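You operate a simulated robot arm through the tools that you are given. There is no shell and no other tool. Be economical: measure what you need, move in short steps, check, and stop when the job is done.

You run a simulated two-armed robot. Do the job below in one go: nothing can be reset, and whatever is moved stays where it is left.

Task
Wipe up the spill on the top of the front bench with the yellow cloth and put it back.

The check looks at the end state, three seconds after you hand in, the way a careful person would. Anything else that was tipped, shoved, dropped, spilled or broken makes it a failure. Flat cloth is picked up by pressing the open fingertips on it (5 to 10 N) and closing them slowly along it; thin cloth reads only 2 to 8 mm in the jaws.

Robot
Two 7-joint arms with two-finger grippers on one trunk, on a base that drives. Base frame: it is fixed to the floor where the robot stands at the start and does not move with it; the origin is under the middle of the robot, x ahead of it, y to its left, z up; the surface under the hand at the start is at about z = 0.76. Lengths are in m, angles in rad, forces in N, time in s.
The left shoulder is at the start at [0.178, 0.216, 0.961], the right one opposite. With the tool pointing down near the work surface each hand reaches from about 0.1 to 0.92 m from the robot's upright axis, wherever it stands, measured 20 degrees to its own side. Payload 3.18 kg a hand.
The tool frame of a hand sits at the grasp point between the pads (the TCP): z along the fingers, y along the line on which they close. The tips reach 0.03 m beyond it. Largest opening 0.144 m; the body of the gripper starts 0.103 m behind the TCP.
Orientation is that of the tool frame in the base frame, as a unit quaternion [w, x, y, z]. With the fingers straight down and closing along the base's y, the tool's x points along the base's -x, its y along +y and its z along -z.

Tools
- The arms move only by the tool play_rows. It takes "left_steps", "right_steps" or both (then of equal length, played together; a hand with none holds still); each is a list of rows, each a list of 7 numbers: the turn, a rotation vector about the tool's x, y, z in rad, then the shift along the tool's x, y, z in mm, then the gripper command, from -1 (fully open) to 1 (shut), values between in proportion. In form: [[rx, ry, rz, dx, dy, dz, fingers], ...]. A call has 1 to 12 rows; each row shifts and turns the commanded pose from where the row before left it, along the tool's axes as they then stand. A row lasts 0.2 s, in which the tool goes at most 0.05 m and 0.15 rad; a call with a longer step from one row to the next is refused whole, and so is a gripper value outside its range. Where a pose cannot be reached the arm comes as near as it can. A force on the tool above 40 N (or 10 N above the force at the start of the call, whichever is more), or a blocked arm, ends the call early, and 0.2 s more pass. Each finger halts on what it meets, pressing with about 20 N; the grip force reading is that of the motor and also rises with nothing between the fingers. The clock runs only during rows and for 0.2 s after the last one: add rows that do not move to give the fingers time. It gives the time, the measured TCP pose, the force on the tool (base axes), the opening and the grip force at its end, in the units of the frame above (readings bear some noise), with the torque about the TCP (base axes, N m) and any sound that the robot's microphone picked up.
- Cameras (640 x 400 px; columns grow to the right, rows downward): "scene" is now at [0.3364, 0.0094, 1.1458]; the picture's right is [0.09, -1.00, 0.00], its down [-0.41, -0.04, -0.91] and it looks along [0.91, 0.09, -0.41] (base axes); focal length 214 px, centre (320, 200). "left" rides on the left gripper at [0.076, -0.016, -0.143] in its tool frame; the picture's right is [0.21, 0.98, 0.00], its down [-0.84, 0.18, -0.51] and it looks along [-0.50, 0.11, 0.86] (tool axes); focal length 218 px, centre (320, 200). "right" rides on the right gripper at [0.076, 0.016, -0.143] in its tool frame; the picture's right is [-0.21, 0.98, 0.00], its down [-0.84, -0.18, -0.51] and it looks along [-0.50, -0.11, 0.86] (tool axes); focal length 218 px, centre (320, 200). There is no depth. A picture from a camera that has moved, and an enlarged one, comes with that camera's place and axes in the base frame and with its lens.
- get_image(camera): a new picture of that camera. It takes no simulated time.
- lift_body(by): slides the trunk up (or, below 0, down) by that many m; the arms and the scene camera ride with it, the base frame stays. It gives what a move gives, with no picture.
- steer(legs): drives the robot by 1 to 6 legs, each [ahead, left, turn to the left] in m, m and rad, along the robot's own axes; the way and the turn of a leg run together, so that a leg with both is an arc; at most 1.5 m and 3.142 rad a leg. The arms and the cameras ride along, it lands a little off, and it stops where it bumps. It gives what a move gives.
- head_to(pan, tilt): turns the head with the scene camera to pan (to the left, within 1.396 rad either way) and tilt (down, from -0.506 to 1.204), counted from straight ahead of the robot. It gives what a move gives.
- enlarge(camera, box): a new picture of the part [left, top, right, bottom] of that camera's present view, enlarged. It takes no simulated time.
- finish_job(): hands the job in; it is judged then, once.

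Go step by step. Nothing tells you exact positions but the pictures and the camera data: compare them with the known pose of the tool, close in by small moves and look again before you grip or let go. The budget is 120 turns and 100 pictures, counting those below and the enlarged ones. Unless the task says otherwise, let go and move clear before handing in, and close with one line.

The tools are called as name(argument=value, ...) on one line, values as JSON. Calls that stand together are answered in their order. play_rows: Moves the arms, as the interface text tells. Its arguments: {"type":"object","properties":{"left_steps":{"type":"array"},"right_steps":{"type":"array"}},"required":[]} The other tools are called the same way: lift_body (by) slides the trunk up or down; steer (legs) drives the base; head_to (pan, tilt) turns the head that bears the scene camera; get_image (camera) takes a picture; enlarge (camera, box) takes an enlarged picture of a part of a camera's view; finish_job () hands the job in.

At the start:

```text
time: 0.0
left_position: [0.4148, 0.2698, 1.0431]
left_orientation: [0.0, -0.001, 1.0, 0.0]
left_force: [0.2, 0.8, 0.2]
left_ft_torque: [-0.01, 0.02, 0.0]
left_grip_width: 0.1439
left_grip_force: 0.1
right_position: [0.4346, -0.0705, 0.9827]
right_orientation: [-0.002, 0.029, 0.999, -0.028]
right_force: [119.2, 30.7, -125.5]
right_ft_torque: [-8.41, 6.05, -6.43]
right_grip_width: 0.1439
right_grip_force: 0.2
trunk travel left (down, up): [-0.054, 0.315]
robot x, y, heading: [0.0016, 0.0017, 0.001]
head pan, tilt: [0.529, 1.201]
```

scene: 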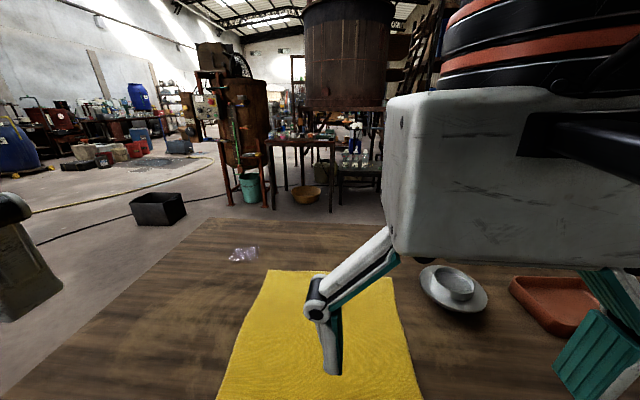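
right: 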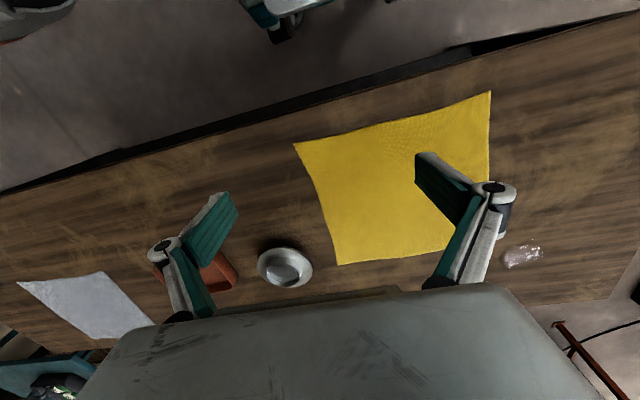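
left: 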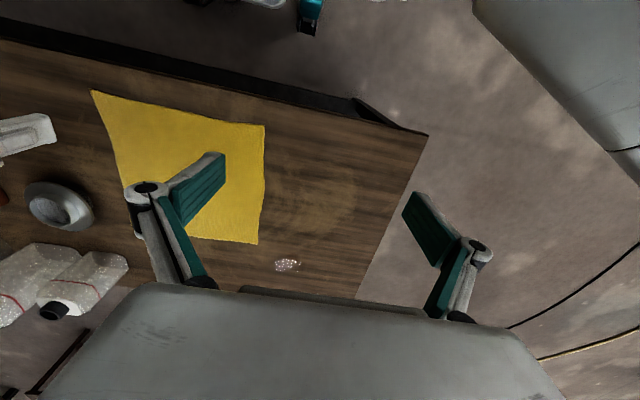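

The yellow cloth lies flat in front of me, and a small shiny patch near the far left of it may be the spill. The start readings look odd (a large right-hand force, and a head angle that does not match the camera), so I check with fresh pictures and a hold-still row first.

play_rows(left_steps=[[0, 0, 0, 0, 0, 0, -1]], right_steps=[[0, 0, 0, 0, 0, 0, -1]])

get_image(camera="scene")

enlarge(camera="left", box=[220, 120, 440, 300])

```text
time: 0.4
left_position: [0.4138, 0.2695, 1.0439]
left_orientation: [0.0, 0.0, 1.0, 0.0]
left_force: [-0.7, 0.2, 0.2]
left_ft_torque: [0.01, 0.0, -0.02]
left_grip_width: 0.144
left_grip_force: 0.0
right_position: [0.436, -0.072, 0.9822]
right_orientation: [-0.005, 0.033, 0.999, -0.03]
right_force: [2.7, 1.1, -0.8]
right_ft_torque: [-0.28, 0.24, -0.24]
right_grip_width: 0.1441
right_grip_force: 0.0
trunk travel left (down, up): [-0.054, 0.315]
robot x, y, heading: [-0.0003, -0.0, -0.003]
head pan, tilt: [0.529, 1.201]
```

```text
96 pictures are left
camera scene: at [0.3351, 0.0128, 1.1437], right [0.13, -0.99, 0.0], down [-0.43, -0.06, -0.9], along [0.89, 0.12, -0.44], focal length 214 px, centre (320, 200)
```

scene: 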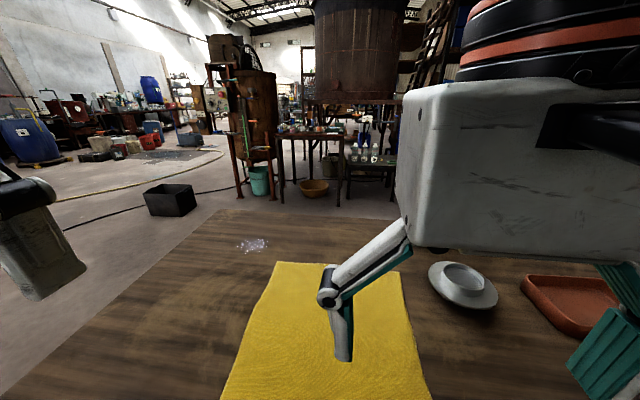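

```text
2.22 times, centred on (330, 210) of left
camera zoom: at [0.3387, 0.2535, 1.1875], right [-0.21, 0.98, 0.0], down [0.84, 0.18, 0.51], along [0.5, 0.11, -0.86], focal length 485 px, centre (298, 178)
```

zoom: 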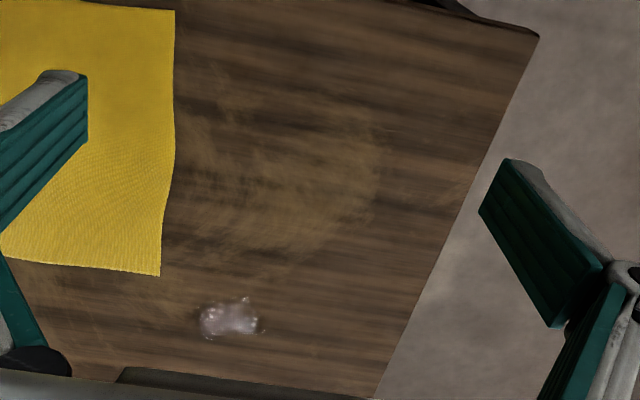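

The head seems to be pushing against the right gripper. I move the right hand out to the right, well above the dishes, to free the head, then look down at the bench.

play_rows(right_steps=[[0, 0, 0, -20, -20, 0, -1], [0, 0, 0, -20, -35, 0, -1], [0, 0, 0, -20, -35, 0, -1], [0, 0, 0, 0, -35, 0, -1], [0, 0, 0, 0, -35, 0, -1], [0, 0, 0, 0, -35, 0, -1], [0, 0, 0, 0, -35, 0, -1]])

head_to(pan=0.2, tilt=0.9)

get_image(camera="scene")

get_image(camera="right")

```text
time: 2.0
left_position: [0.4147, 0.2694, 1.0445]
left_orientation: [0.0, 0.0, 1.0, -0.001]
left_force: [-0.7, -0.5, 0.4]
left_ft_torque: [0.01, 0.01, -0.03]
left_grip_width: 0.144
left_grip_force: 0.0
right_position: [0.4787, -0.3026, 0.9968]
right_orientation: [-0.002, 0.028, 0.999, -0.027]
right_force: [-0.2, 0.0, -0.6]
right_ft_torque: [0.05, -0.02, 0.0]
right_grip_width: 0.1439
right_grip_force: 0.0
trunk travel left (down, up): [-0.054, 0.315]
robot x, y, heading: [0.0015, 0.0005, -0.003]
head pan, tilt: [0.529, 1.201]
```

```text
time: 2.8
left_position: [0.4142, 0.2698, 1.0436]
left_orientation: [0.0, -0.001, 1.0, -0.001]
left_force: [0.1, 0.4, -0.7]
left_ft_torque: [0.0, -0.01, 0.01]
left_grip_width: 0.1439
left_grip_force: 0.1
right_position: [0.478, -0.3018, 0.9971]
right_orientation: [-0.002, 0.028, 0.999, -0.026]
right_force: [0.7, 0.1, 0.1]
right_ft_torque: [-0.01, -0.01, 0.0]
right_grip_width: 0.1438
right_grip_force: 0.1
trunk travel left (down, up): [-0.054, 0.315]
robot x, y, heading: [-0.0002, 0.0001, 0.002]
head pan, tilt: [0.201, 0.901]
```

```text
94 pictures are left
camera scene: at [0.3183, 0.0158, 1.1052], right [0.2, -0.98, 0.0], down [-0.77, -0.16, -0.62], along [0.61, 0.12, -0.78], focal length 214 px, centre (320, 200)
```

scene: 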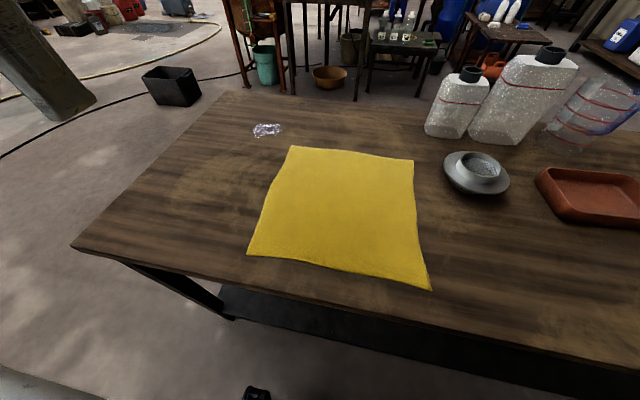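

```text
93 pictures are left
camera right: at [0.4052, -0.2715, 1.1385], right [0.26, 0.96, -0.05], down [0.83, -0.2, 0.51], along [0.48, -0.18, -0.86], focal length 218 px, centre (320, 200)
```

right: 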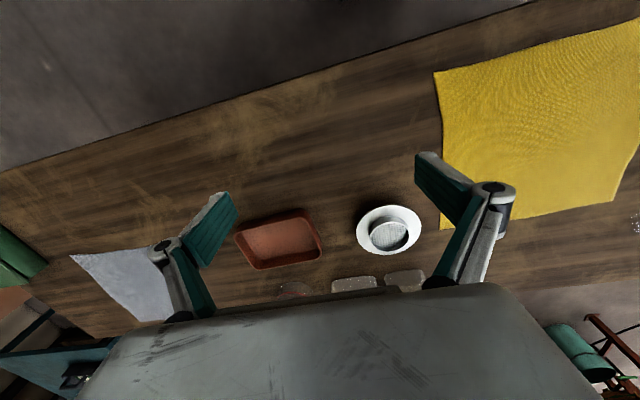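

The bench top sits at z≈0.76. The spill is at about (0.80, 0.265), and the cloth spans x 0.445–0.755 and y −0.13–0.175. My plan is to hold opposite corners, far-left with the left hand and near-right with the right, slide the cloth over the spill and then back. I raise the trunk first to keep the head clear of the arms.

lift_body(by=0.12)

enlarge(camera="scene", box=[200, 80, 440, 300])

```text
time: 4.3
left_position: [0.4172, 0.2694, 1.1623]
left_orientation: [-0.001, 0.0, 1.0, 0.0]
left_force: [0.0, 0.4, -0.2]
left_ft_torque: [0.01, 0.08, -0.04]
left_grip_width: 0.1441
left_grip_force: 0.0
right_position: [0.4832, -0.3028, 1.1156]
right_orientation: [-0.004, 0.029, 0.999, -0.028]
right_force: [0.3, -0.3, 0.1]
right_ft_torque: [-0.03, 0.04, 0.0]
right_grip_width: 0.1438
right_grip_force: 0.1
trunk travel left (down, up): [-0.174, 0.195]
robot x, y, heading: [0.0015, 0.0027, 0.0]
head pan, tilt: [0.201, 0.901]
```

```text
1.82 times, centred on (320, 190) of scene
camera zoom: at [0.192, 0.0158, 1.2536], right [0.2, -0.98, 0.0], down [-0.77, -0.16, -0.62], along [0.61, 0.12, -0.78], focal length 390 px, centre (320, 218)
```

zoom: 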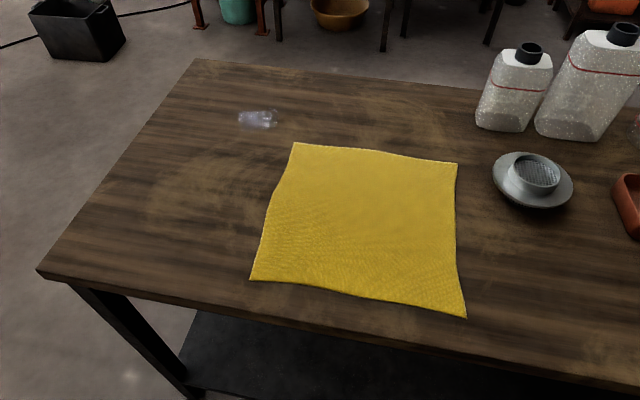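

Both views agree to within about 5 mm. I bring both hands above their corners with the fingers about 50 mm apart.

play_rows(left_steps=[[0, 0, 0, -30, -13, 26, -1], [0, 0, 0, -30, -13, 26, -1], [0, 0, 0, -30, -13, 26, 0.3], [0, 0, 0, -30, -13, 26, 0.3], [0, 0, 0, -30, -13, 26, 0.3], [0, 0, 0, -30, -13, 26, 0.3], [0, 0, 0, -30, -13, 26, 0.3], [0, 0, 0, -30, -13, 26, 0.3], [0, 0, 0, -30, -13, 26, 0.3], [0, 0, 0, -30, -13, 26, 0.3], [0, 0, 0, 0, 0, 0, 0.3]], right_steps=[[-0.054, -0.004, -0.056, 0, 0, 0, -1], [0, 0, 0, 1, 20, 20, -1], [0, 0, 0, 1, 20, 22, 0.3], [0, 0, 0, 1, 20, 22, 0.3], [0, 0, 0, 1, 20, 22, 0.3], [0, 0, 0, 1, 20, 22, 0.3], [0, 0, 0, 1, 20, 22, 0.3], [0, 0, 0, 1, 20, 22, 0.3], [0, 0, 0, 1, 20, 22, 0.3], [0, 0, 0, 0, 20, 22, 0.3], [0, 0, 0, 0, 20, 20, 0.3]])

get_image(camera="scene")

get_image(camera="left")

get_image(camera="right")

```text
time: 6.7
left_position: [0.7165, 0.1392, 0.903]
left_orientation: [0.0, -0.001, 1.0, 0.0]
left_force: [1.0, 0.4, -0.2]
left_ft_torque: [-0.02, -0.02, 0.02]
left_grip_width: 0.0503
left_grip_force: 0.0
right_position: [0.4724, -0.1048, 0.8995]
right_orientation: [0.0, 0.001, 1.0, -0.001]
right_force: [-0.1, -0.4, 0.1]
right_ft_torque: [-0.01, -0.03, -0.03]
right_grip_width: 0.0505
right_grip_force: 0.1
trunk travel left (down, up): [-0.174, 0.195]
robot x, y, heading: [-0.0041, 0.0016, -0.002]
head pan, tilt: [0.201, 0.901]
```

```text
91 pictures are left
camera scene: at [0.1902, 0.0165, 1.2544], right [0.2, -0.98, 0.0], down [-0.77, -0.16, -0.62], along [0.61, 0.12, -0.78], focal length 214 px, centre (320, 200)
```

scene: 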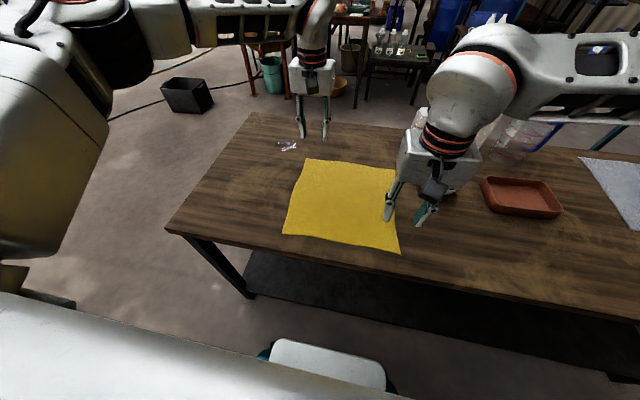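

```text
90 pictures are left
camera left: at [0.6397, 0.1234, 1.0459], right [-0.21, 0.98, 0.0], down [0.84, 0.18, 0.51], along [0.5, 0.11, -0.86], focal length 218 px, centre (320, 200)
```

left: 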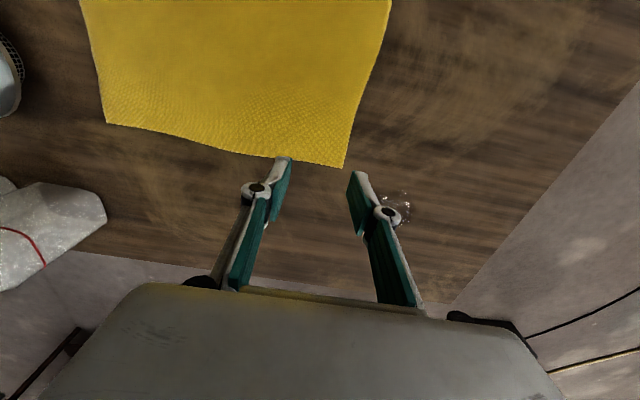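

```text
89 pictures are left
camera right: at [0.3974, -0.0861, 1.0417], right [0.21, 0.98, 0.0], down [0.84, -0.18, 0.51], along [0.5, -0.11, -0.86], focal length 218 px, centre (320, 200)
```

right: 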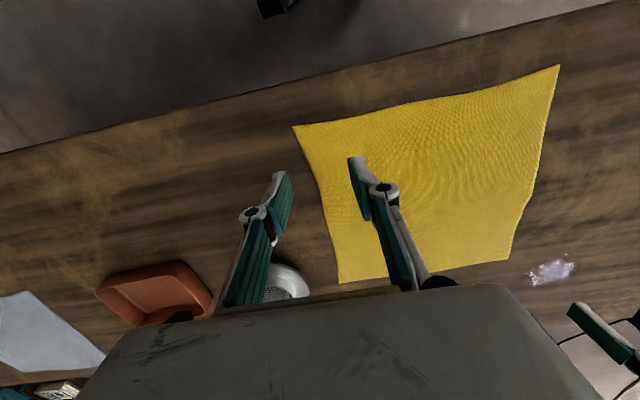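

The corners come out where expected. I shift the right hand 17 mm inward and lower both to just above the cloth.

play_rows(left_steps=[[0, 0, 0, 0, 0, 25, 0.3], [0, 0, 0, 0, 0, 25, 0.3], [0, 0, 0, 0, 0, 25, 0.3], [0, 0, 0, 0, 0, 20, 0.3], [0, 0, 0, 0, 0, 5, 0.3], [0, 0, 0, 0, 0, 0, 0.3]], right_steps=[[0, 0, 0, 0, 17, 25, 0.3], [0, 0, 0, 0, 0, 25, 0.3], [0, 0, 0, 0, 0, 25, 0.3], [0, 0, 0, 0, 0, 20, 0.3], [0, 0, 0, 0, 0, 2, 0.3], [0, 0, 0, 0, 0, 0, 0.3]])

get_image(camera="left")

get_image(camera="right")

```text
time: 8.1
left_position: [0.7154, 0.1397, 0.8022]
left_orientation: [0.0, -0.001, 1.0, -0.001]
left_force: [0.3, 0.4, -0.3]
left_ft_torque: [-0.01, 0.0, -0.01]
left_grip_width: 0.0502
left_grip_force: 0.1
right_position: [0.4727, -0.088, 0.8035]
right_orientation: [0.0, 0.001, 1.0, 0.0]
right_force: [-0.1, 0.2, 0.2]
right_ft_torque: [-0.03, 0.02, 0.01]
right_grip_width: 0.0503
right_grip_force: 0.0
trunk travel left (down, up): [-0.174, 0.195]
robot x, y, heading: [-0.0008, 0.001, 0.003]
head pan, tilt: [0.201, 0.901]
```

```text
88 pictures are left
camera left: at [0.6407, 0.123, 0.9459], right [-0.21, 0.98, 0.0], down [0.84, 0.18, 0.51], along [0.5, 0.11, -0.86], focal length 218 px, centre (320, 200)
```

left: 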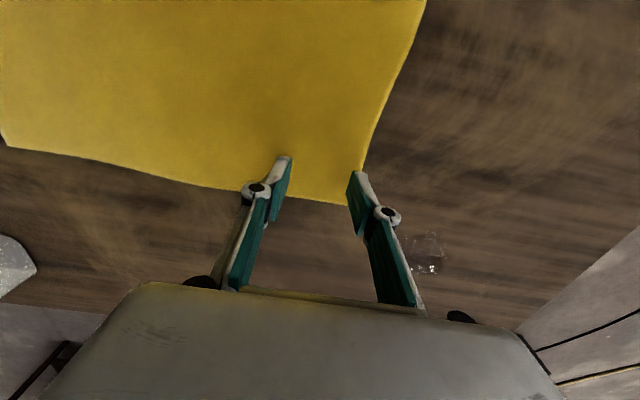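

```text
87 pictures are left
camera right: at [0.3978, -0.0692, 0.9467], right [0.21, 0.98, 0.0], down [0.84, -0.18, 0.51], along [0.5, -0.11, -0.86], focal length 218 px, centre (320, 200)
```

right: 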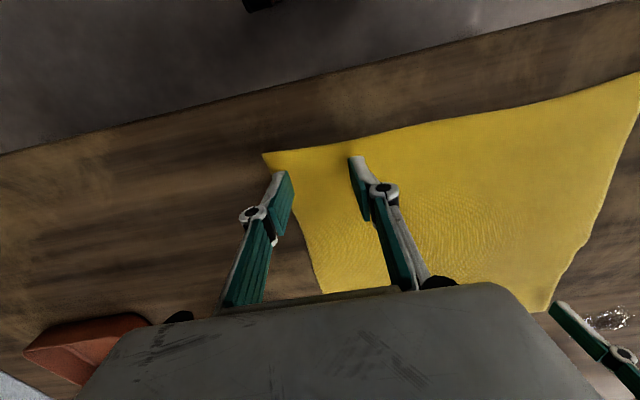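

The outer fingers are almost on the cloth edges, so I shift both hands inward by about 13 mm and lower them gently toward contact.

play_rows(left_steps=[[0, 0, 0, 0, -13, 0, 0.3], [0, 0, 0, 0, 0, 3, 0.3], [0, 0, 0, 0, 0, 3, 0.3], [0, 0, 0, 0, 0, 2, 0.3], [0, 0, 0, 0, 0, 0, 0.3]], right_steps=[[0, 0, 0, 0, 14, 0, 0.3], [0, 0, 0, 0, 0, 4, 0.3], [0, 0, 0, 0, 0, 3, 0.3], [0, 0, 0, 0, 0, 2, 0.3], [0, 0, 0, 0, 0, 0, 0.3]])

```text
time: 9.3
left_position: [0.715, 0.1281, 0.7957]
left_orientation: [0.0, -0.001, 1.0, 0.0]
left_force: [-0.7, -0.2, 0.4]
left_ft_torque: [0.04, -0.01, 0.02]
left_grip_width: 0.0507
left_grip_force: 0.1
right_position: [0.4743, -0.0738, 0.7933]
right_orientation: [0.0, 0.0, 1.0, -0.002]
right_force: [0.0, 0.1, 0.7]
right_ft_torque: [0.01, -0.01, 0.01]
right_grip_width: 0.0502
right_grip_force: 0.0
trunk travel left (down, up): [-0.174, 0.195]
robot x, y, heading: [0.0009, 0.0018, 0.004]
head pan, tilt: [0.201, 0.901]
```

play_rows(left_steps=[[0, 0, 0, 0, 0, 2, 0.3], [0, 0, 0, 0, 0, 1, 0.3], [0, 0, 0, 0, 0, 1, 0.3]], right_steps=[[0, 0, 0, 0, 0, 1, 0.3], [0, 0, 0, 0, 0, 1, 0.3], [0, 0, 0, 0, 0, 0, 0.3]])

```text
time: 10.1
left_position: [0.713, 0.1278, 0.7924]
left_orientation: [-0.001, 0.0, 1.0, 0.001]
left_force: [-0.5, -0.6, 0.1]
left_ft_torque: [-0.01, 0.01, -0.02]
left_grip_width: 0.0504
left_grip_force: 0.1
right_position: [0.4733, -0.0731, 0.7924]
right_orientation: [0.0, 0.001, 1.0, 0.0]
right_force: [1.4, 0.3, 0.1]
right_ft_torque: [-0.03, -0.04, -0.02]
right_grip_width: 0.0503
right_grip_force: 0.0
trunk travel left (down, up): [-0.174, 0.195]
robot x, y, heading: [0.0018, -0.0011, -0.001]
head pan, tilt: [0.201, 0.901]
```

No contact yet, so I go on a millimetre at a time.

play_rows(left_steps=[[0, 0, 0, 0, 0, 1, 0.3], [0, 0, 0, 0, 0, 1, 0.3], [0, 0, 0, 0, 0, 0, 0.3]], right_steps=[[0, 0, 0, 0, 0, 1, 0.3], [0, 0, 0, 0, 0, 1, 0.3], [0, 0, 0, 0, 0, 0, 0.3]])

```text
time: 10.9
left_position: [0.714, 0.1277, 0.7901]
left_orientation: [0.001, -0.001, 1.0, 0.0]
left_force: [-0.6, -0.1, 3.0]
left_ft_torque: [0.07, -0.02, -0.04]
left_grip_width: 0.0506
left_grip_force: 0.3
right_position: [0.4734, -0.0724, 0.7908]
right_orientation: [0.001, 0.001, 1.0, 0.0]
right_force: [-1.3, -1.5, 9.3]
right_ft_torque: [0.0, 0.1, 0.01]
right_grip_width: 0.0509
right_grip_force: 0.7
trunk travel left (down, up): [-0.174, 0.195]
robot x, y, heading: [-0.0006, 0.0015, -0.003]
head pan, tilt: [0.201, 0.901]
```

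The right hand presses with 9 N and the left is just touching. I press the left about 0.6 mm more, then close both slowly.

play_rows(left_steps=[[0, 0, 0, 0, 0, 0.6, 0.3], [0, 0, 0, 0, 0, 0, 0.37], [0, 0, 0, 0, 0, 0, 0.44], [0, 0, 0, 0, 0, 0, 0.51], [0, 0, 0, 0, 0, 0, 0.58], [0, 0, 0, 0, 0, 0, 0.65], [0, 0, 0, 0, 0, 0, 0.72], [0, 0, 0, 0, 0, 0, 0.79], [0, 0, 0, 0, 0, 0, 0.86], [0, 0, 0, 0, 0, 0, 0.93], [0, 0, 0, 0, 0, 0, 1], [0, 0, 0, 0, 0, 0, 1]], right_steps=[[0, 0, 0, 0, 0, 0, 0.3], [0, 0, 0, 0, 0, 0, 0.37], [0, 0, 0, 0, 0, 0, 0.44], [0, 0, 0, 0, 0, 0, 0.51], [0, 0, 0, 0, 0, 0, 0.58], [0, 0, 0, 0, 0, 0, 0.65], [0, 0, 0, 0, 0, 0, 0.72], [0, 0, 0, 0, 0, 0, 0.79], [0, 0, 0, 0, 0, 0, 0.86], [0, 0, 0, 0, 0, 0, 0.93], [0, 0, 0, 0, 0, 0, 1], [0, 0, 0, 0, 0, 0, 1]])

get_image(camera="left")

get_image(camera="right")

```text
time: 13.5
left_position: [0.7133, 0.1282, 0.7894]
left_orientation: [-0.001, -0.001, 1.0, 0.0]
left_force: [-0.3, 0.7, 4.3]
left_ft_torque: [0.02, 0.01, -0.02]
left_grip_width: 0.0025
left_grip_force: 16.0
right_position: [0.4732, -0.0734, 0.7904]
right_orientation: [0.0, 0.001, 1.0, 0.0]
right_force: [0.5, 0.3, -0.9]
right_ft_torque: [-0.01, -0.01, 0.01]
right_grip_width: 0.0049
right_grip_force: 20.7
trunk travel left (down, up): [-0.174, 0.195]
robot x, y, heading: [0.0026, -0.0015, 0.001]
head pan, tilt: [0.201, 0.901]
```

```text
86 pictures are left
camera left: at [0.6383, 0.1115, 0.932], right [-0.21, 0.98, 0.0], down [0.84, 0.18, 0.51], along [0.5, 0.11, -0.86], focal length 218 px, centre (320, 200)
```

left: 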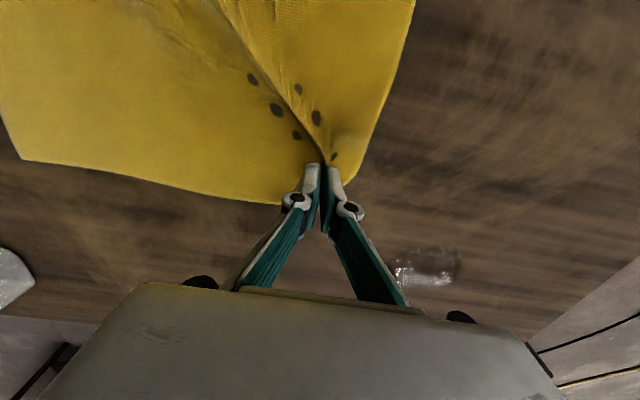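

```text
85 pictures are left
camera right: at [0.3976, -0.0552, 0.933], right [0.21, 0.98, 0.0], down [0.84, -0.18, 0.51], along [0.5, -0.11, -0.86], focal length 218 px, centre (320, 200)
```

right: 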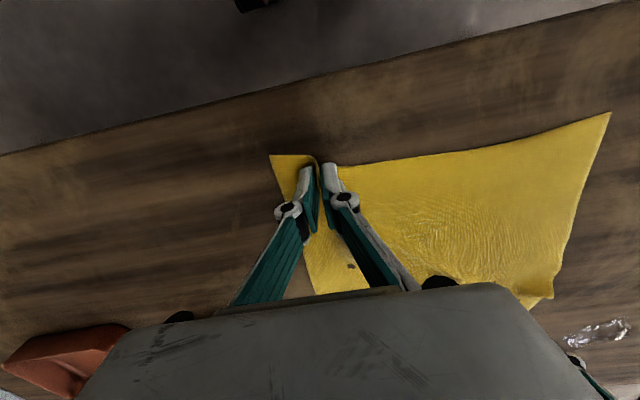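

Both jaws read cloth (2.5 and 4.9 mm). There are dark dots on the cloth next to the left fingers, so I look closer before moving.

enlarge(camera="left", box=[200, 40, 400, 220])

get_image(camera="scene")

```text
2.22 times, centred on (300, 130) of left
camera zoom: at [0.6383, 0.1115, 0.932], right [-0.21, 0.98, 0.0], down [0.84, 0.18, 0.51], along [0.5, 0.11, -0.86], focal length 485 px, centre (364, 356)
```

zoom: 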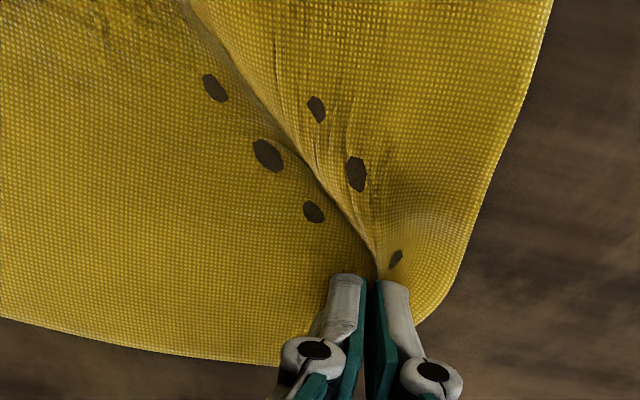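

```text
83 pictures are left
camera scene: at [0.1901, 0.0157, 1.2542], right [0.2, -0.98, 0.0], down [-0.77, -0.16, -0.62], along [0.61, 0.12, -0.78], focal length 214 px, centre (320, 200)
```

scene: 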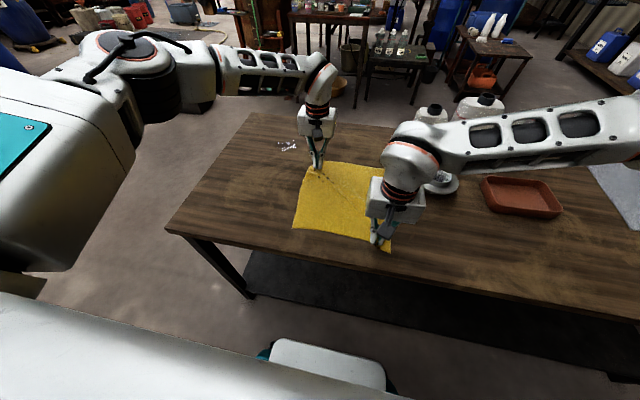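

The dots are just wood showing through the flat cloth, a rendering effect. I ease both hands up 2 mm and slide the whole cloth toward the spill, keeping the hands in step.

play_rows(left_steps=[[0, 0, 0, 0, 0, -2, 1], [0, 0, 0, -10, 14, 0, 1], [0, 0, 0, -10, 14, 0, 1], [0, 0, 0, -10, 14, 0, 1], [0, 0, 0, -10, 14, 0, 1], [0, 0, 0, -10, 14, 0, 1], [0, 0, 0, -10, 14, 0, 1], [0, 0, 0, 0, 0, 0, 1]], right_steps=[[0, 0, 0, 0, 0, -2, 1], [0, 0, 0, -10, 14, 0, 1], [0, 0, 0, -10, 14, 0, 1], [0, 0, 0, -10, 14, 0, 1], [0, 0, 0, -10, 14, 0, 1], [0, 0, 0, -10, 14, 0, 1], [0, 0, 0, -10, 14, 0, 1], [0, 0, 0, 0, 0, 0, 1]])

get_image(camera="left")

get_image(camera="scene")

```text
time: 15.3
left_position: [0.7494, 0.1752, 0.7895]
left_orientation: [0.0, 0.0, 1.0, 0.0]
left_force: [-0.7, 0.2, 0.1]
left_ft_torque: [0.05, 0.01, 0.01]
left_grip_width: 0.0028
left_grip_force: 23.3
left hand out of reach, approached as far as the arm can: row 5, 6, 7
right_position: [0.5339, 0.0129, 0.7913]
right_orientation: [-0.001, 0.001, 1.0, 0.0]
right_force: [0.7, -1.0, 0.1]
right_ft_torque: [0.03, -0.02, 0.0]
right_grip_width: 0.0028
right_grip_force: 18.1
trunk travel left (down, up): [-0.174, 0.195]
robot x, y, heading: [-0.0024, -0.0027, -0.002]
head pan, tilt: [0.201, 0.901]
```

```text
82 pictures are left
camera left: at [0.6735, 0.1589, 0.9337], right [-0.21, 0.98, 0.0], down [0.84, 0.18, 0.51], along [0.5, 0.11, -0.86], focal length 218 px, centre (320, 200)
```

left: 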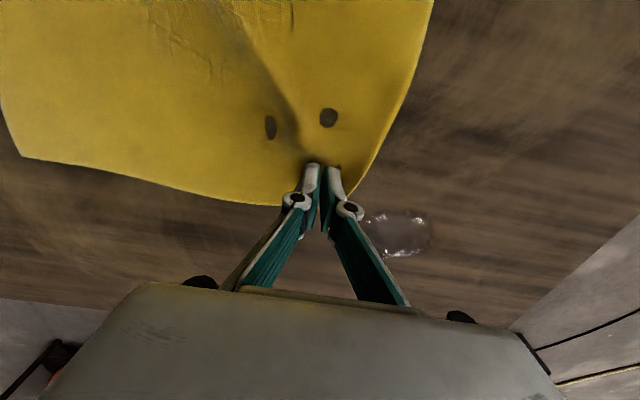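

```text
81 pictures are left
camera scene: at [0.1906, 0.0157, 1.2542], right [0.2, -0.98, 0.0], down [-0.77, -0.16, -0.62], along [0.61, 0.12, -0.78], focal length 214 px, centre (320, 200)
```

scene: 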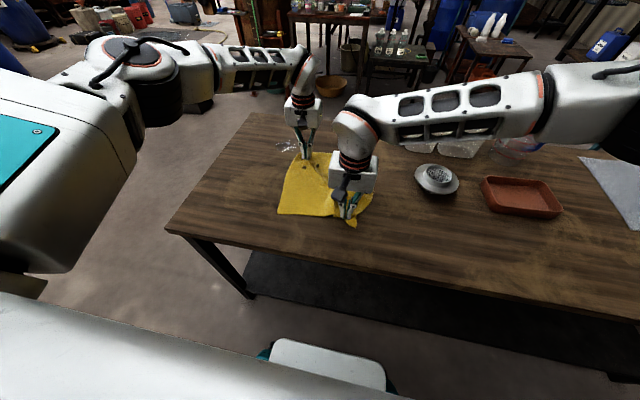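

The raised trunk shortens the left reach. With both hands holding the cloth, I drive the base a little ahead and to the left, which carries the cloth over the spill.

steer(legs=[[0.06, 0.09, 0]])

get_image(camera="left")

get_image(camera="scene")

```text
time: 16.8
left_position: [0.8082, 0.2604, 0.7895]
left_orientation: [0.001, 0.0, 1.0, -0.001]
left_force: [-0.6, 1.1, 0.4]
left_ft_torque: [0.29, -0.11, 0.03]
left_grip_width: 0.0012
left_grip_force: 15.3
right_position: [0.5936, 0.0992, 0.7917]
right_orientation: [0.0, 0.002, 1.0, -0.001]
right_force: [-0.2, -0.4, 3.3]
right_ft_torque: [-0.08, 0.01, 0.01]
right_grip_width: 0.0021
right_grip_force: 21.1
trunk travel left (down, up): [-0.174, 0.195]
robot x, y, heading: [0.061, 0.0885, -0.001]
head pan, tilt: [0.201, 0.901]
```

```text
80 pictures are left
camera left: at [0.7337, 0.245, 0.9334], right [-0.21, 0.98, 0.0], down [0.84, 0.18, 0.51], along [0.5, 0.1, -0.86], focal length 218 px, centre (320, 200)
```

left: 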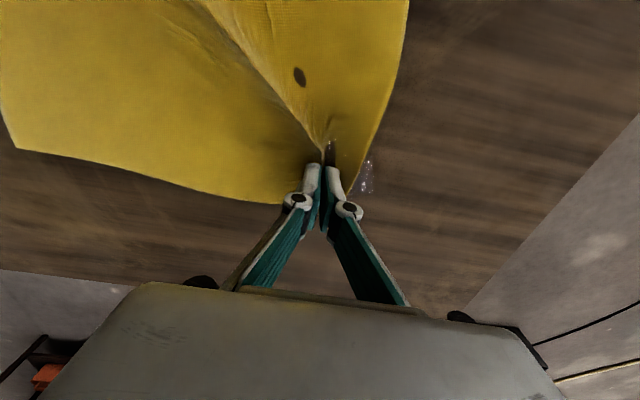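

```text
79 pictures are left
camera scene: at [0.2503, 0.1038, 1.2541], right [0.2, -0.98, 0.0], down [-0.77, -0.15, -0.62], along [0.61, 0.12, -0.78], focal length 214 px, centre (320, 200)
```

scene: 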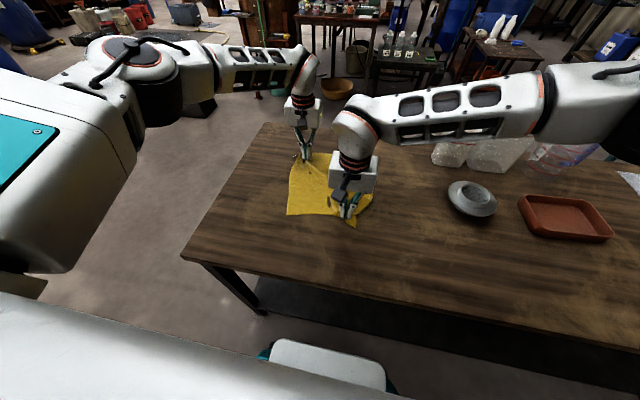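

The cloth now covers part of the spill. I drive a bit further left so that it passes over the whole patch.

steer(legs=[[0.02, 0.06, 0]])

play_rows(left_steps=[[0, 0, 0, 0, 0, 1, 1], [0, 0, 0, 0, 0, 1, 1], [0, 0, 0, 0, 0, 0, 1]])

get_image(camera="left")

```text
time: 18.0
left_position: [0.8294, 0.3186, 0.7899]
left_orientation: [0.0, 0.002, 1.0, 0.001]
left_force: [0.2, 0.7, 2.0]
left_ft_torque: [-0.08, 0.02, -0.02]
left_grip_width: 0.0035
left_grip_force: 26.5
right_position: [0.6142, 0.1566, 0.7916]
right_orientation: [-0.001, 0.003, 1.0, -0.001]
right_force: [3.5, -0.5, 1.8]
right_ft_torque: [-0.02, -0.01, -0.01]
right_grip_width: 0.0037
right_grip_force: 16.3
trunk travel left (down, up): [-0.174, 0.195]
robot x, y, heading: [0.08, 0.149, -0.002]
head pan, tilt: [0.201, 0.901]
```

```text
time: 18.8
left_position: [0.8286, 0.3186, 0.7891]
left_orientation: [0.001, 0.002, 1.0, 0.0]
left_force: [-0.7, 0.4, 3.1]
left_ft_torque: [0.05, 0.01, 0.01]
left_grip_width: 0.0026
left_grip_force: 16.4
right_position: [0.6123, 0.1577, 0.7923]
right_orientation: [0.0, 0.004, 1.0, 0.0]
right_force: [-0.6, -0.1, 1.3]
right_ft_torque: [0.06, -0.01, -0.02]
right_grip_width: 0.0015
right_grip_force: 17.9
trunk travel left (down, up): [-0.174, 0.195]
robot x, y, heading: [0.0803, 0.1457, -0.009]
head pan, tilt: [0.201, 0.901]
```

```text
78 pictures are left
camera left: at [0.7532, 0.3024, 0.9322], right [-0.21, 0.98, 0.0], down [0.84, 0.18, 0.51], along [0.5, 0.1, -0.86], focal length 218 px, centre (320, 200)
```

left: 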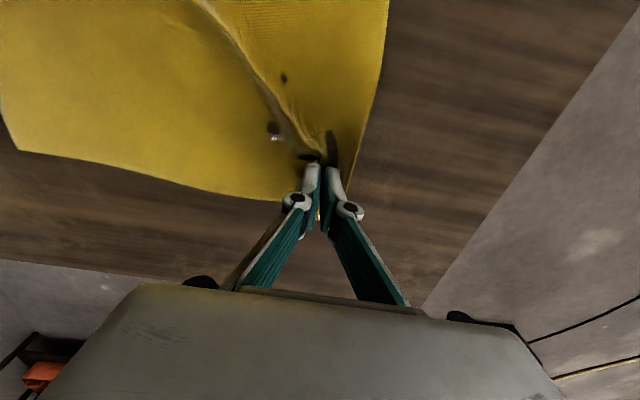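

The cloth covers the spill, and a bit still shows through it, so it needs rubbing with pressure. I press with the left hand and rub back and forth, with the right hand following.

play_rows(left_steps=[[0, 0, 0, 0, 0, 1.2, 1], [0, 0, 0, 5, -14, 0, 1], [0, 0, 0, 5, -14, 0, 1], [0, 0, 0, 5, -14, 0, 1], [0, 0, 0, 5, -14, 0, 1], [0, 0, 0, 0, -14, 0, 1], [0, 0, 0, -10, 5, 0, 1], [0, 0, 0, 0, 15, 0, 1], [0, 0, 0, 0, 15, 0, 1], [0, 0, 0, 0, 15, 0, 1], [0, 0, 0, 0, 15, 0, 1], [0, 0, 0, 0, 0, 0, 1]], right_steps=[[0, 0, 0, 0, 0, 0, 1], [0, 0, 0, 5, -14, 0, 1], [0, 0, 0, 5, -14, 0, 1], [0, 0, 0, 5, -14, 0, 1], [0, 0, 0, 5, -14, 0, 1], [0, 0, 0, 0, -14, 0, 1], [0, 0, 0, -10, 5, 0, 1], [0, 0, 0, 0, 15, 0, 1], [0, 0, 0, 0, 15, 0, 1], [0, 0, 0, 0, 15, 0, 1], [0, 0, 0, 0, 15, 0, 1], [0, 0, 0, 0, 0, 0, 1]])

get_image(camera="left")

```text
time: 21.4
left_position: [0.8196, 0.3169, 0.7887]
left_orientation: [0.001, 0.001, 1.0, 0.001]
left_force: [-1.0, -1.8, 12.2]
left_ft_torque: [-0.22, -0.32, -0.01]
left_grip_width: 0.0013
left_grip_force: 16.3
right_position: [0.6018, 0.1514, 0.7919]
right_orientation: [0.0, 0.004, 1.0, -0.001]
right_force: [-0.9, 1.5, -0.5]
right_ft_torque: [0.16, 0.0, 0.07]
right_grip_width: 0.0016
right_grip_force: 16.5
trunk travel left (down, up): [-0.174, 0.195]
robot x, y, heading: [0.0832, 0.1477, -0.005]
head pan, tilt: [0.201, 0.901]
```

```text
77 pictures are left
camera left: at [0.7428, 0.3002, 0.9317], right [-0.21, 0.98, 0.0], down [0.84, 0.18, 0.51], along [0.5, 0.11, -0.86], focal length 218 px, centre (320, 200)
```

left: 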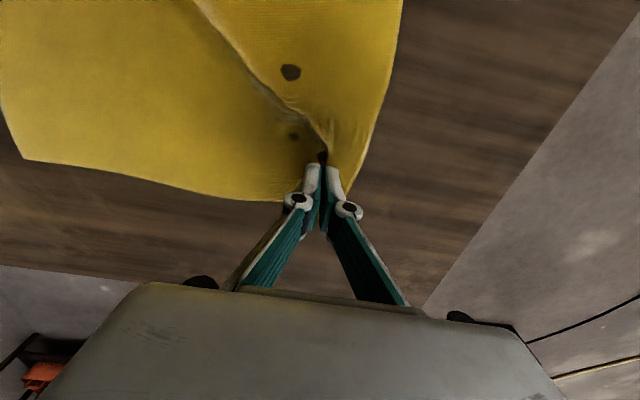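

I continue with more strokes at stepped x positions to cover the whole patch (x 0.77–0.83, y 0.23–0.30).

play_rows(left_steps=[[0, 0, 0, 0, -25, 0, 1], [0, 0, 0, 0, -25, 0, 1], [0, 0, 0, 0, -25, 0, 1], [0, 0, 0, 0, -25, 0, 1], [0, 0, 0, 16, 0, 0, 1], [0, 0, 0, 0, 25, 0, 1], [0, 0, 0, 0, 25, 0, 1], [0, 0, 0, 0, 25, 0, 1], [0, 0, 0, 0, 20, 0, 1], [0, 0, 0, 16, 0, 0, 1]], right_steps=[[0, 0, 0, 0, -25, 0, 1], [0, 0, 0, 0, -25, 0, 1], [0, 0, 0, 0, -25, 0, 1], [0, 0, 0, 0, -25, 0, 1], [0, 0, 0, 16, 0, 0, 1], [0, 0, 0, 0, 25, 0, 1], [0, 0, 0, 0, 25, 0, 1], [0, 0, 0, 0, 25, 0, 1], [0, 0, 0, 0, 20, 0, 1], [0, 0, 0, 16, 0, 0, 1]])

play_rows(left_steps=[[0, 0, 0, 0, -25, 0, 1], [0, 0, 0, 0, -25, 0, 1], [0, 0, 0, 0, -25, 0, 1], [0, 0, 0, 0, -25, 0, 1], [0, 0, 0, 10, -20, 0, 1], [0, 0, 0, 10, -20, 0, 1], [0, 0, 0, 0, 0, 0, 1]], right_steps=[[0, 0, 0, 0, -25, 0, 1], [0, 0, 0, 0, -25, 0, 1], [0, 0, 0, 0, -25, 0, 1], [0, 0, 0, 0, -25, 0, 1], [0, 0, 0, 10, -20, 0, 1], [0, 0, 0, 10, -20, 0, 1], [0, 0, 0, 0, 0, 0, 1]])

get_image(camera="left")

get_image(camera="scene")

```text
time: 23.6
left_position: [0.7863, 0.3121, 0.7884]
left_orientation: [0.002, 0.001, 1.0, 0.001]
left_force: [3.1, -0.3, 20.5]
left_ft_torque: [-0.78, 0.43, -0.07]
left_grip_width: 0.005
left_grip_force: 27.7
right_position: [0.5716, 0.1483, 0.7939]
right_orientation: [0.001, 0.002, 1.0, 0.001]
right_force: [-0.8, 0.2, 0.1]
right_ft_torque: [0.06, 0.0, -0.03]
right_grip_width: 0.0018
right_grip_force: 15.8
trunk travel left (down, up): [-0.174, 0.195]
robot x, y, heading: [0.081, 0.1476, -0.003]
head pan, tilt: [0.201, 0.901]
```

```text
time: 25.2
left_position: [0.7646, 0.1683, 0.7877]
left_orientation: [0.0, 0.003, 1.0, -0.001]
left_force: [0.4, -3.4, 21.9]
left_ft_torque: [-0.7, -0.02, -0.03]
left_grip_width: 0.0047
left_grip_force: 23.4
right_position: [0.5491, 0.0073, 0.7934]
right_orientation: [0.001, 0.004, 1.0, 0.0]
right_force: [-0.3, 0.7, 0.8]
right_ft_torque: [0.09, -0.05, -0.02]
right_grip_width: 0.0034
right_grip_force: 16.5
trunk travel left (down, up): [-0.174, 0.195]
robot x, y, heading: [0.0812, 0.146, -0.009]
head pan, tilt: [0.201, 0.901]
```

```text
76 pictures are left
camera left: at [0.6879, 0.1523, 0.9318], right [-0.2, 0.98, 0.0], down [0.84, 0.18, 0.51], along [0.5, 0.1, -0.86], focal length 218 px, centre (320, 200)
```

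left: 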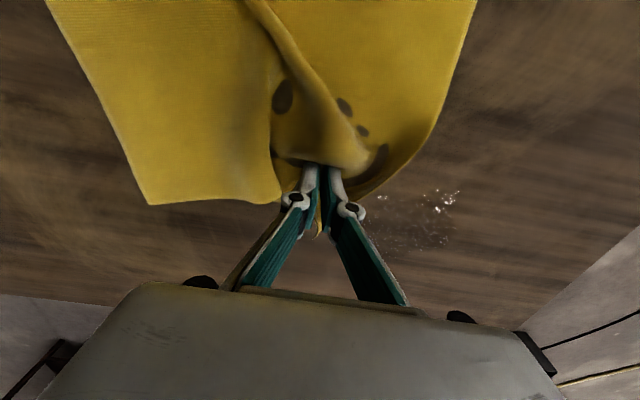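

```text
75 pictures are left
camera scene: at [0.2686, 0.1611, 1.2545], right [0.19, -0.98, 0.0], down [-0.77, -0.15, -0.62], along [0.61, 0.12, -0.78], focal length 214 px, centre (320, 200)
```

scene: 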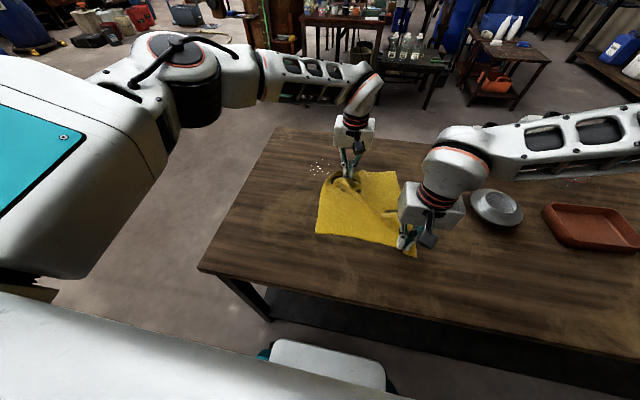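

The spill is mostly gone and some specks remain, so I zoom in to locate them.

enlarge(camera="left", box=[340, 140, 500, 280])

```text
2.86 times, centred on (420, 210) of left
camera zoom: at [0.6879, 0.1523, 0.9318], right [-0.2, 0.98, 0.0], down [0.84, 0.18, 0.51], along [0.5, 0.1, -0.86], focal length 624 px, centre (34, 171)
```

zoom: 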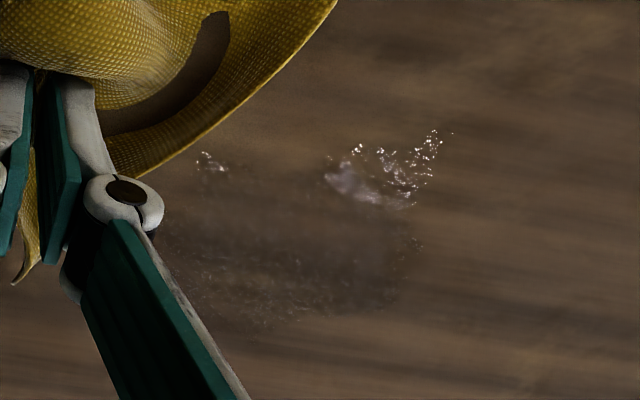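

What remains is at x≈0.745–0.775, y≈0.22–0.29, with a faint film at x≈0.80–0.83. I ease the pressure slightly and rub those strips.

play_rows(left_steps=[[0, 0, 0, 0, 25, -0.4, 1], [0, 0, 0, 0, 30, 0, 1], [0, 0, 0, 0, 30, 0, 1], [0, 0, 0, 0, 30, 0, 1], [0, 0, 0, 0, 28, 0, 1], [0, 0, 0, 14, 0, 0, 1], [0, 0, 0, 0, -30, 0, 1], [0, 0, 0, 0, -30, 0, 1], [0, 0, 0, 0, -30, 0, 1], [0, 0, 0, 0, -20, 0, 1], [0, 0, 0, 0, 0, 0, 1]], right_steps=[[0, 0, 0, 0, 25, 0, 1], [0, 0, 0, 0, 30, 0, 1], [0, 0, 0, 0, 30, 0, 1], [0, 0, 0, 0, 30, 0, 1], [0, 0, 0, 0, 28, 0, 1], [0, 0, 0, 14, 0, 0, 1], [0, 0, 0, 0, -30, 0, 1], [0, 0, 0, 0, -30, 0, 1], [0, 0, 0, 0, -30, 0, 1], [0, 0, 0, 0, -20, 0, 1], [0, 0, 0, 0, 0, 0, 1]])

play_rows(left_steps=[[0, 0, 0, -35, 0, 0, 1], [0, 0, 0, -30, 0, 0, 1], [0, 0, 0, 0, 30, 0, 1], [0, 0, 0, 0, 30, 0, 1], [0, 0, 0, 0, 30, 0, 1], [0, 0, 0, -15, 20, 0, 1], [0, 0, 0, 0, -30, 0, 1], [0, 0, 0, 0, -30, 0, 1], [0, 0, 0, 0, -30, 0, 1], [0, 0, 0, 20, -30, 0, 1], [0, 0, 0, 20, -20, 0, 1], [0, 0, 0, 20, -20, 0, 1]], right_steps=[[0, 0, 0, -35, 0, 0, 1], [0, 0, 0, -30, 0, 0, 1], [0, 0, 0, 0, 30, 0, 1], [0, 0, 0, 0, 30, 0, 1], [0, 0, 0, 0, 30, 0, 1], [0, 0, 0, -15, 20, 0, 1], [0, 0, 0, 0, -30, 0, 1], [0, 0, 0, 0, -30, 0, 1], [0, 0, 0, 0, -30, 0, 1], [0, 0, 0, 20, -30, 0, 1], [0, 0, 0, 20, -20, 0, 1], [0, 0, 0, 20, -20, 0, 1]])

get_image(camera="left")

enlarge(camera="scene", box=[220, 120, 440, 280])

```text
time: 27.6
left_position: [0.7561, 0.2001, 0.7886]
left_orientation: [0.003, 0.002, 1.0, -0.002]
left_force: [1.0, -0.2, 32.3]
left_ft_torque: [-0.05, 0.3, -0.05]
left_grip_width: 0.0035
left_grip_force: 24.9
right_position: [0.5371, 0.0403, 0.7921]
right_orientation: [0.001, 0.003, 1.0, 0.001]
right_force: [1.4, 1.8, 1.9]
right_ft_torque: [-0.08, 0.0, 0.0]
right_grip_width: 0.0027
right_grip_force: 22.7
trunk travel left (down, up): [-0.174, 0.195]
robot x, y, heading: [0.0777, 0.1474, -0.002]
head pan, tilt: [0.201, 0.901]
```

```text
time: 30.2
left_position: [0.7679, 0.1778, 0.7893]
left_orientation: [-0.001, 0.002, 1.0, -0.001]
left_force: [-0.9, -1.4, 10.0]
left_ft_torque: [0.1, -0.04, 0.01]
left_grip_width: 0.0032
left_grip_force: 24.8
left hand out of reach, approached as far as the arm can: row 9
right_position: [0.5542, -0.0105, 0.7921]
right_orientation: [0.0, 0.004, 1.0, 0.0]
right_force: [-0.5, 0.5, 0.3]
right_ft_torque: [0.51, -0.12, 0.0]
right_grip_width: 0.0016
right_grip_force: 16.2
trunk travel left (down, up): [-0.174, 0.195]
robot x, y, heading: [0.0812, 0.1449, -0.006]
head pan, tilt: [0.201, 0.901]
```

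```text
73 pictures are left
camera left: at [0.6925, 0.1611, 0.9323], right [-0.2, 0.98, 0.0], down [0.85, 0.18, 0.5], along [0.49, 0.1, -0.86], focal length 218 px, centre (320, 200)
```

left: 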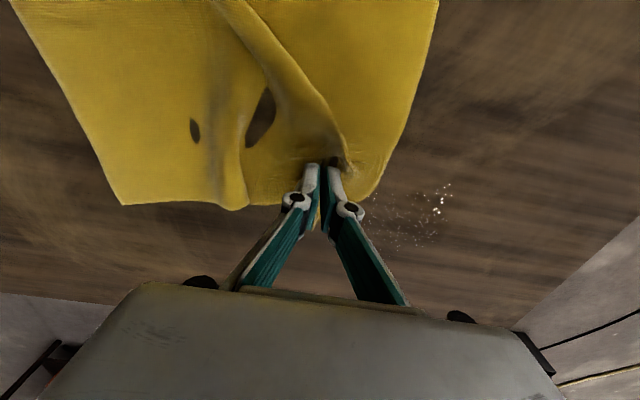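

```text
2.50 times, centred on (330, 200) of scene
camera zoom: at [0.2698, 0.1611, 1.2541], right [0.19, -0.98, 0.0], down [-0.77, -0.15, -0.62], along [0.61, 0.12, -0.78], focal length 536 px, centre (295, 200)
```

zoom: 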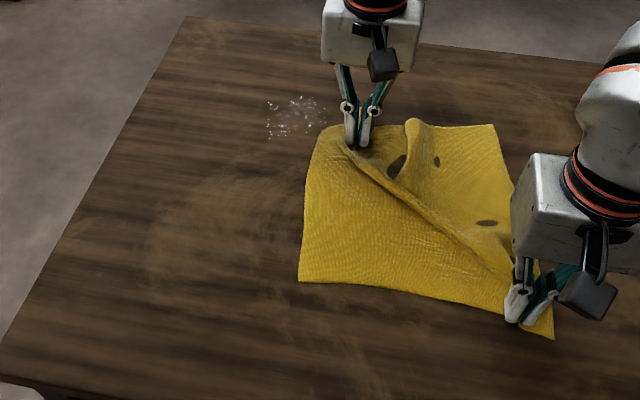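

Better. I zoom in to see what is left.

enlarge(camera="left", box=[340, 140, 500, 280])

```text
2.86 times, centred on (420, 210) of left
camera zoom: at [0.6925, 0.1611, 0.9323], right [-0.2, 0.98, 0.0], down [0.85, 0.18, 0.5], along [0.49, 0.1, -0.86], focal length 624 px, centre (34, 171)
```

zoom: 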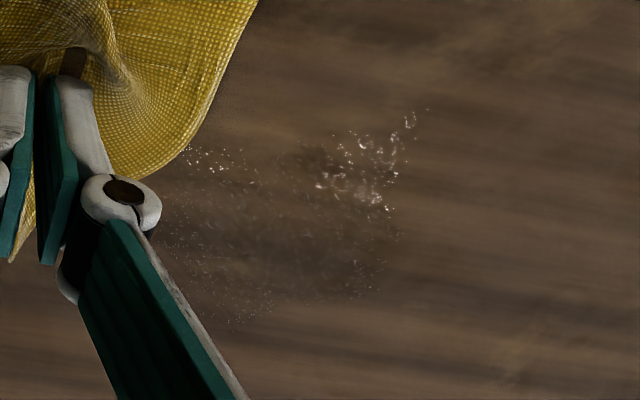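

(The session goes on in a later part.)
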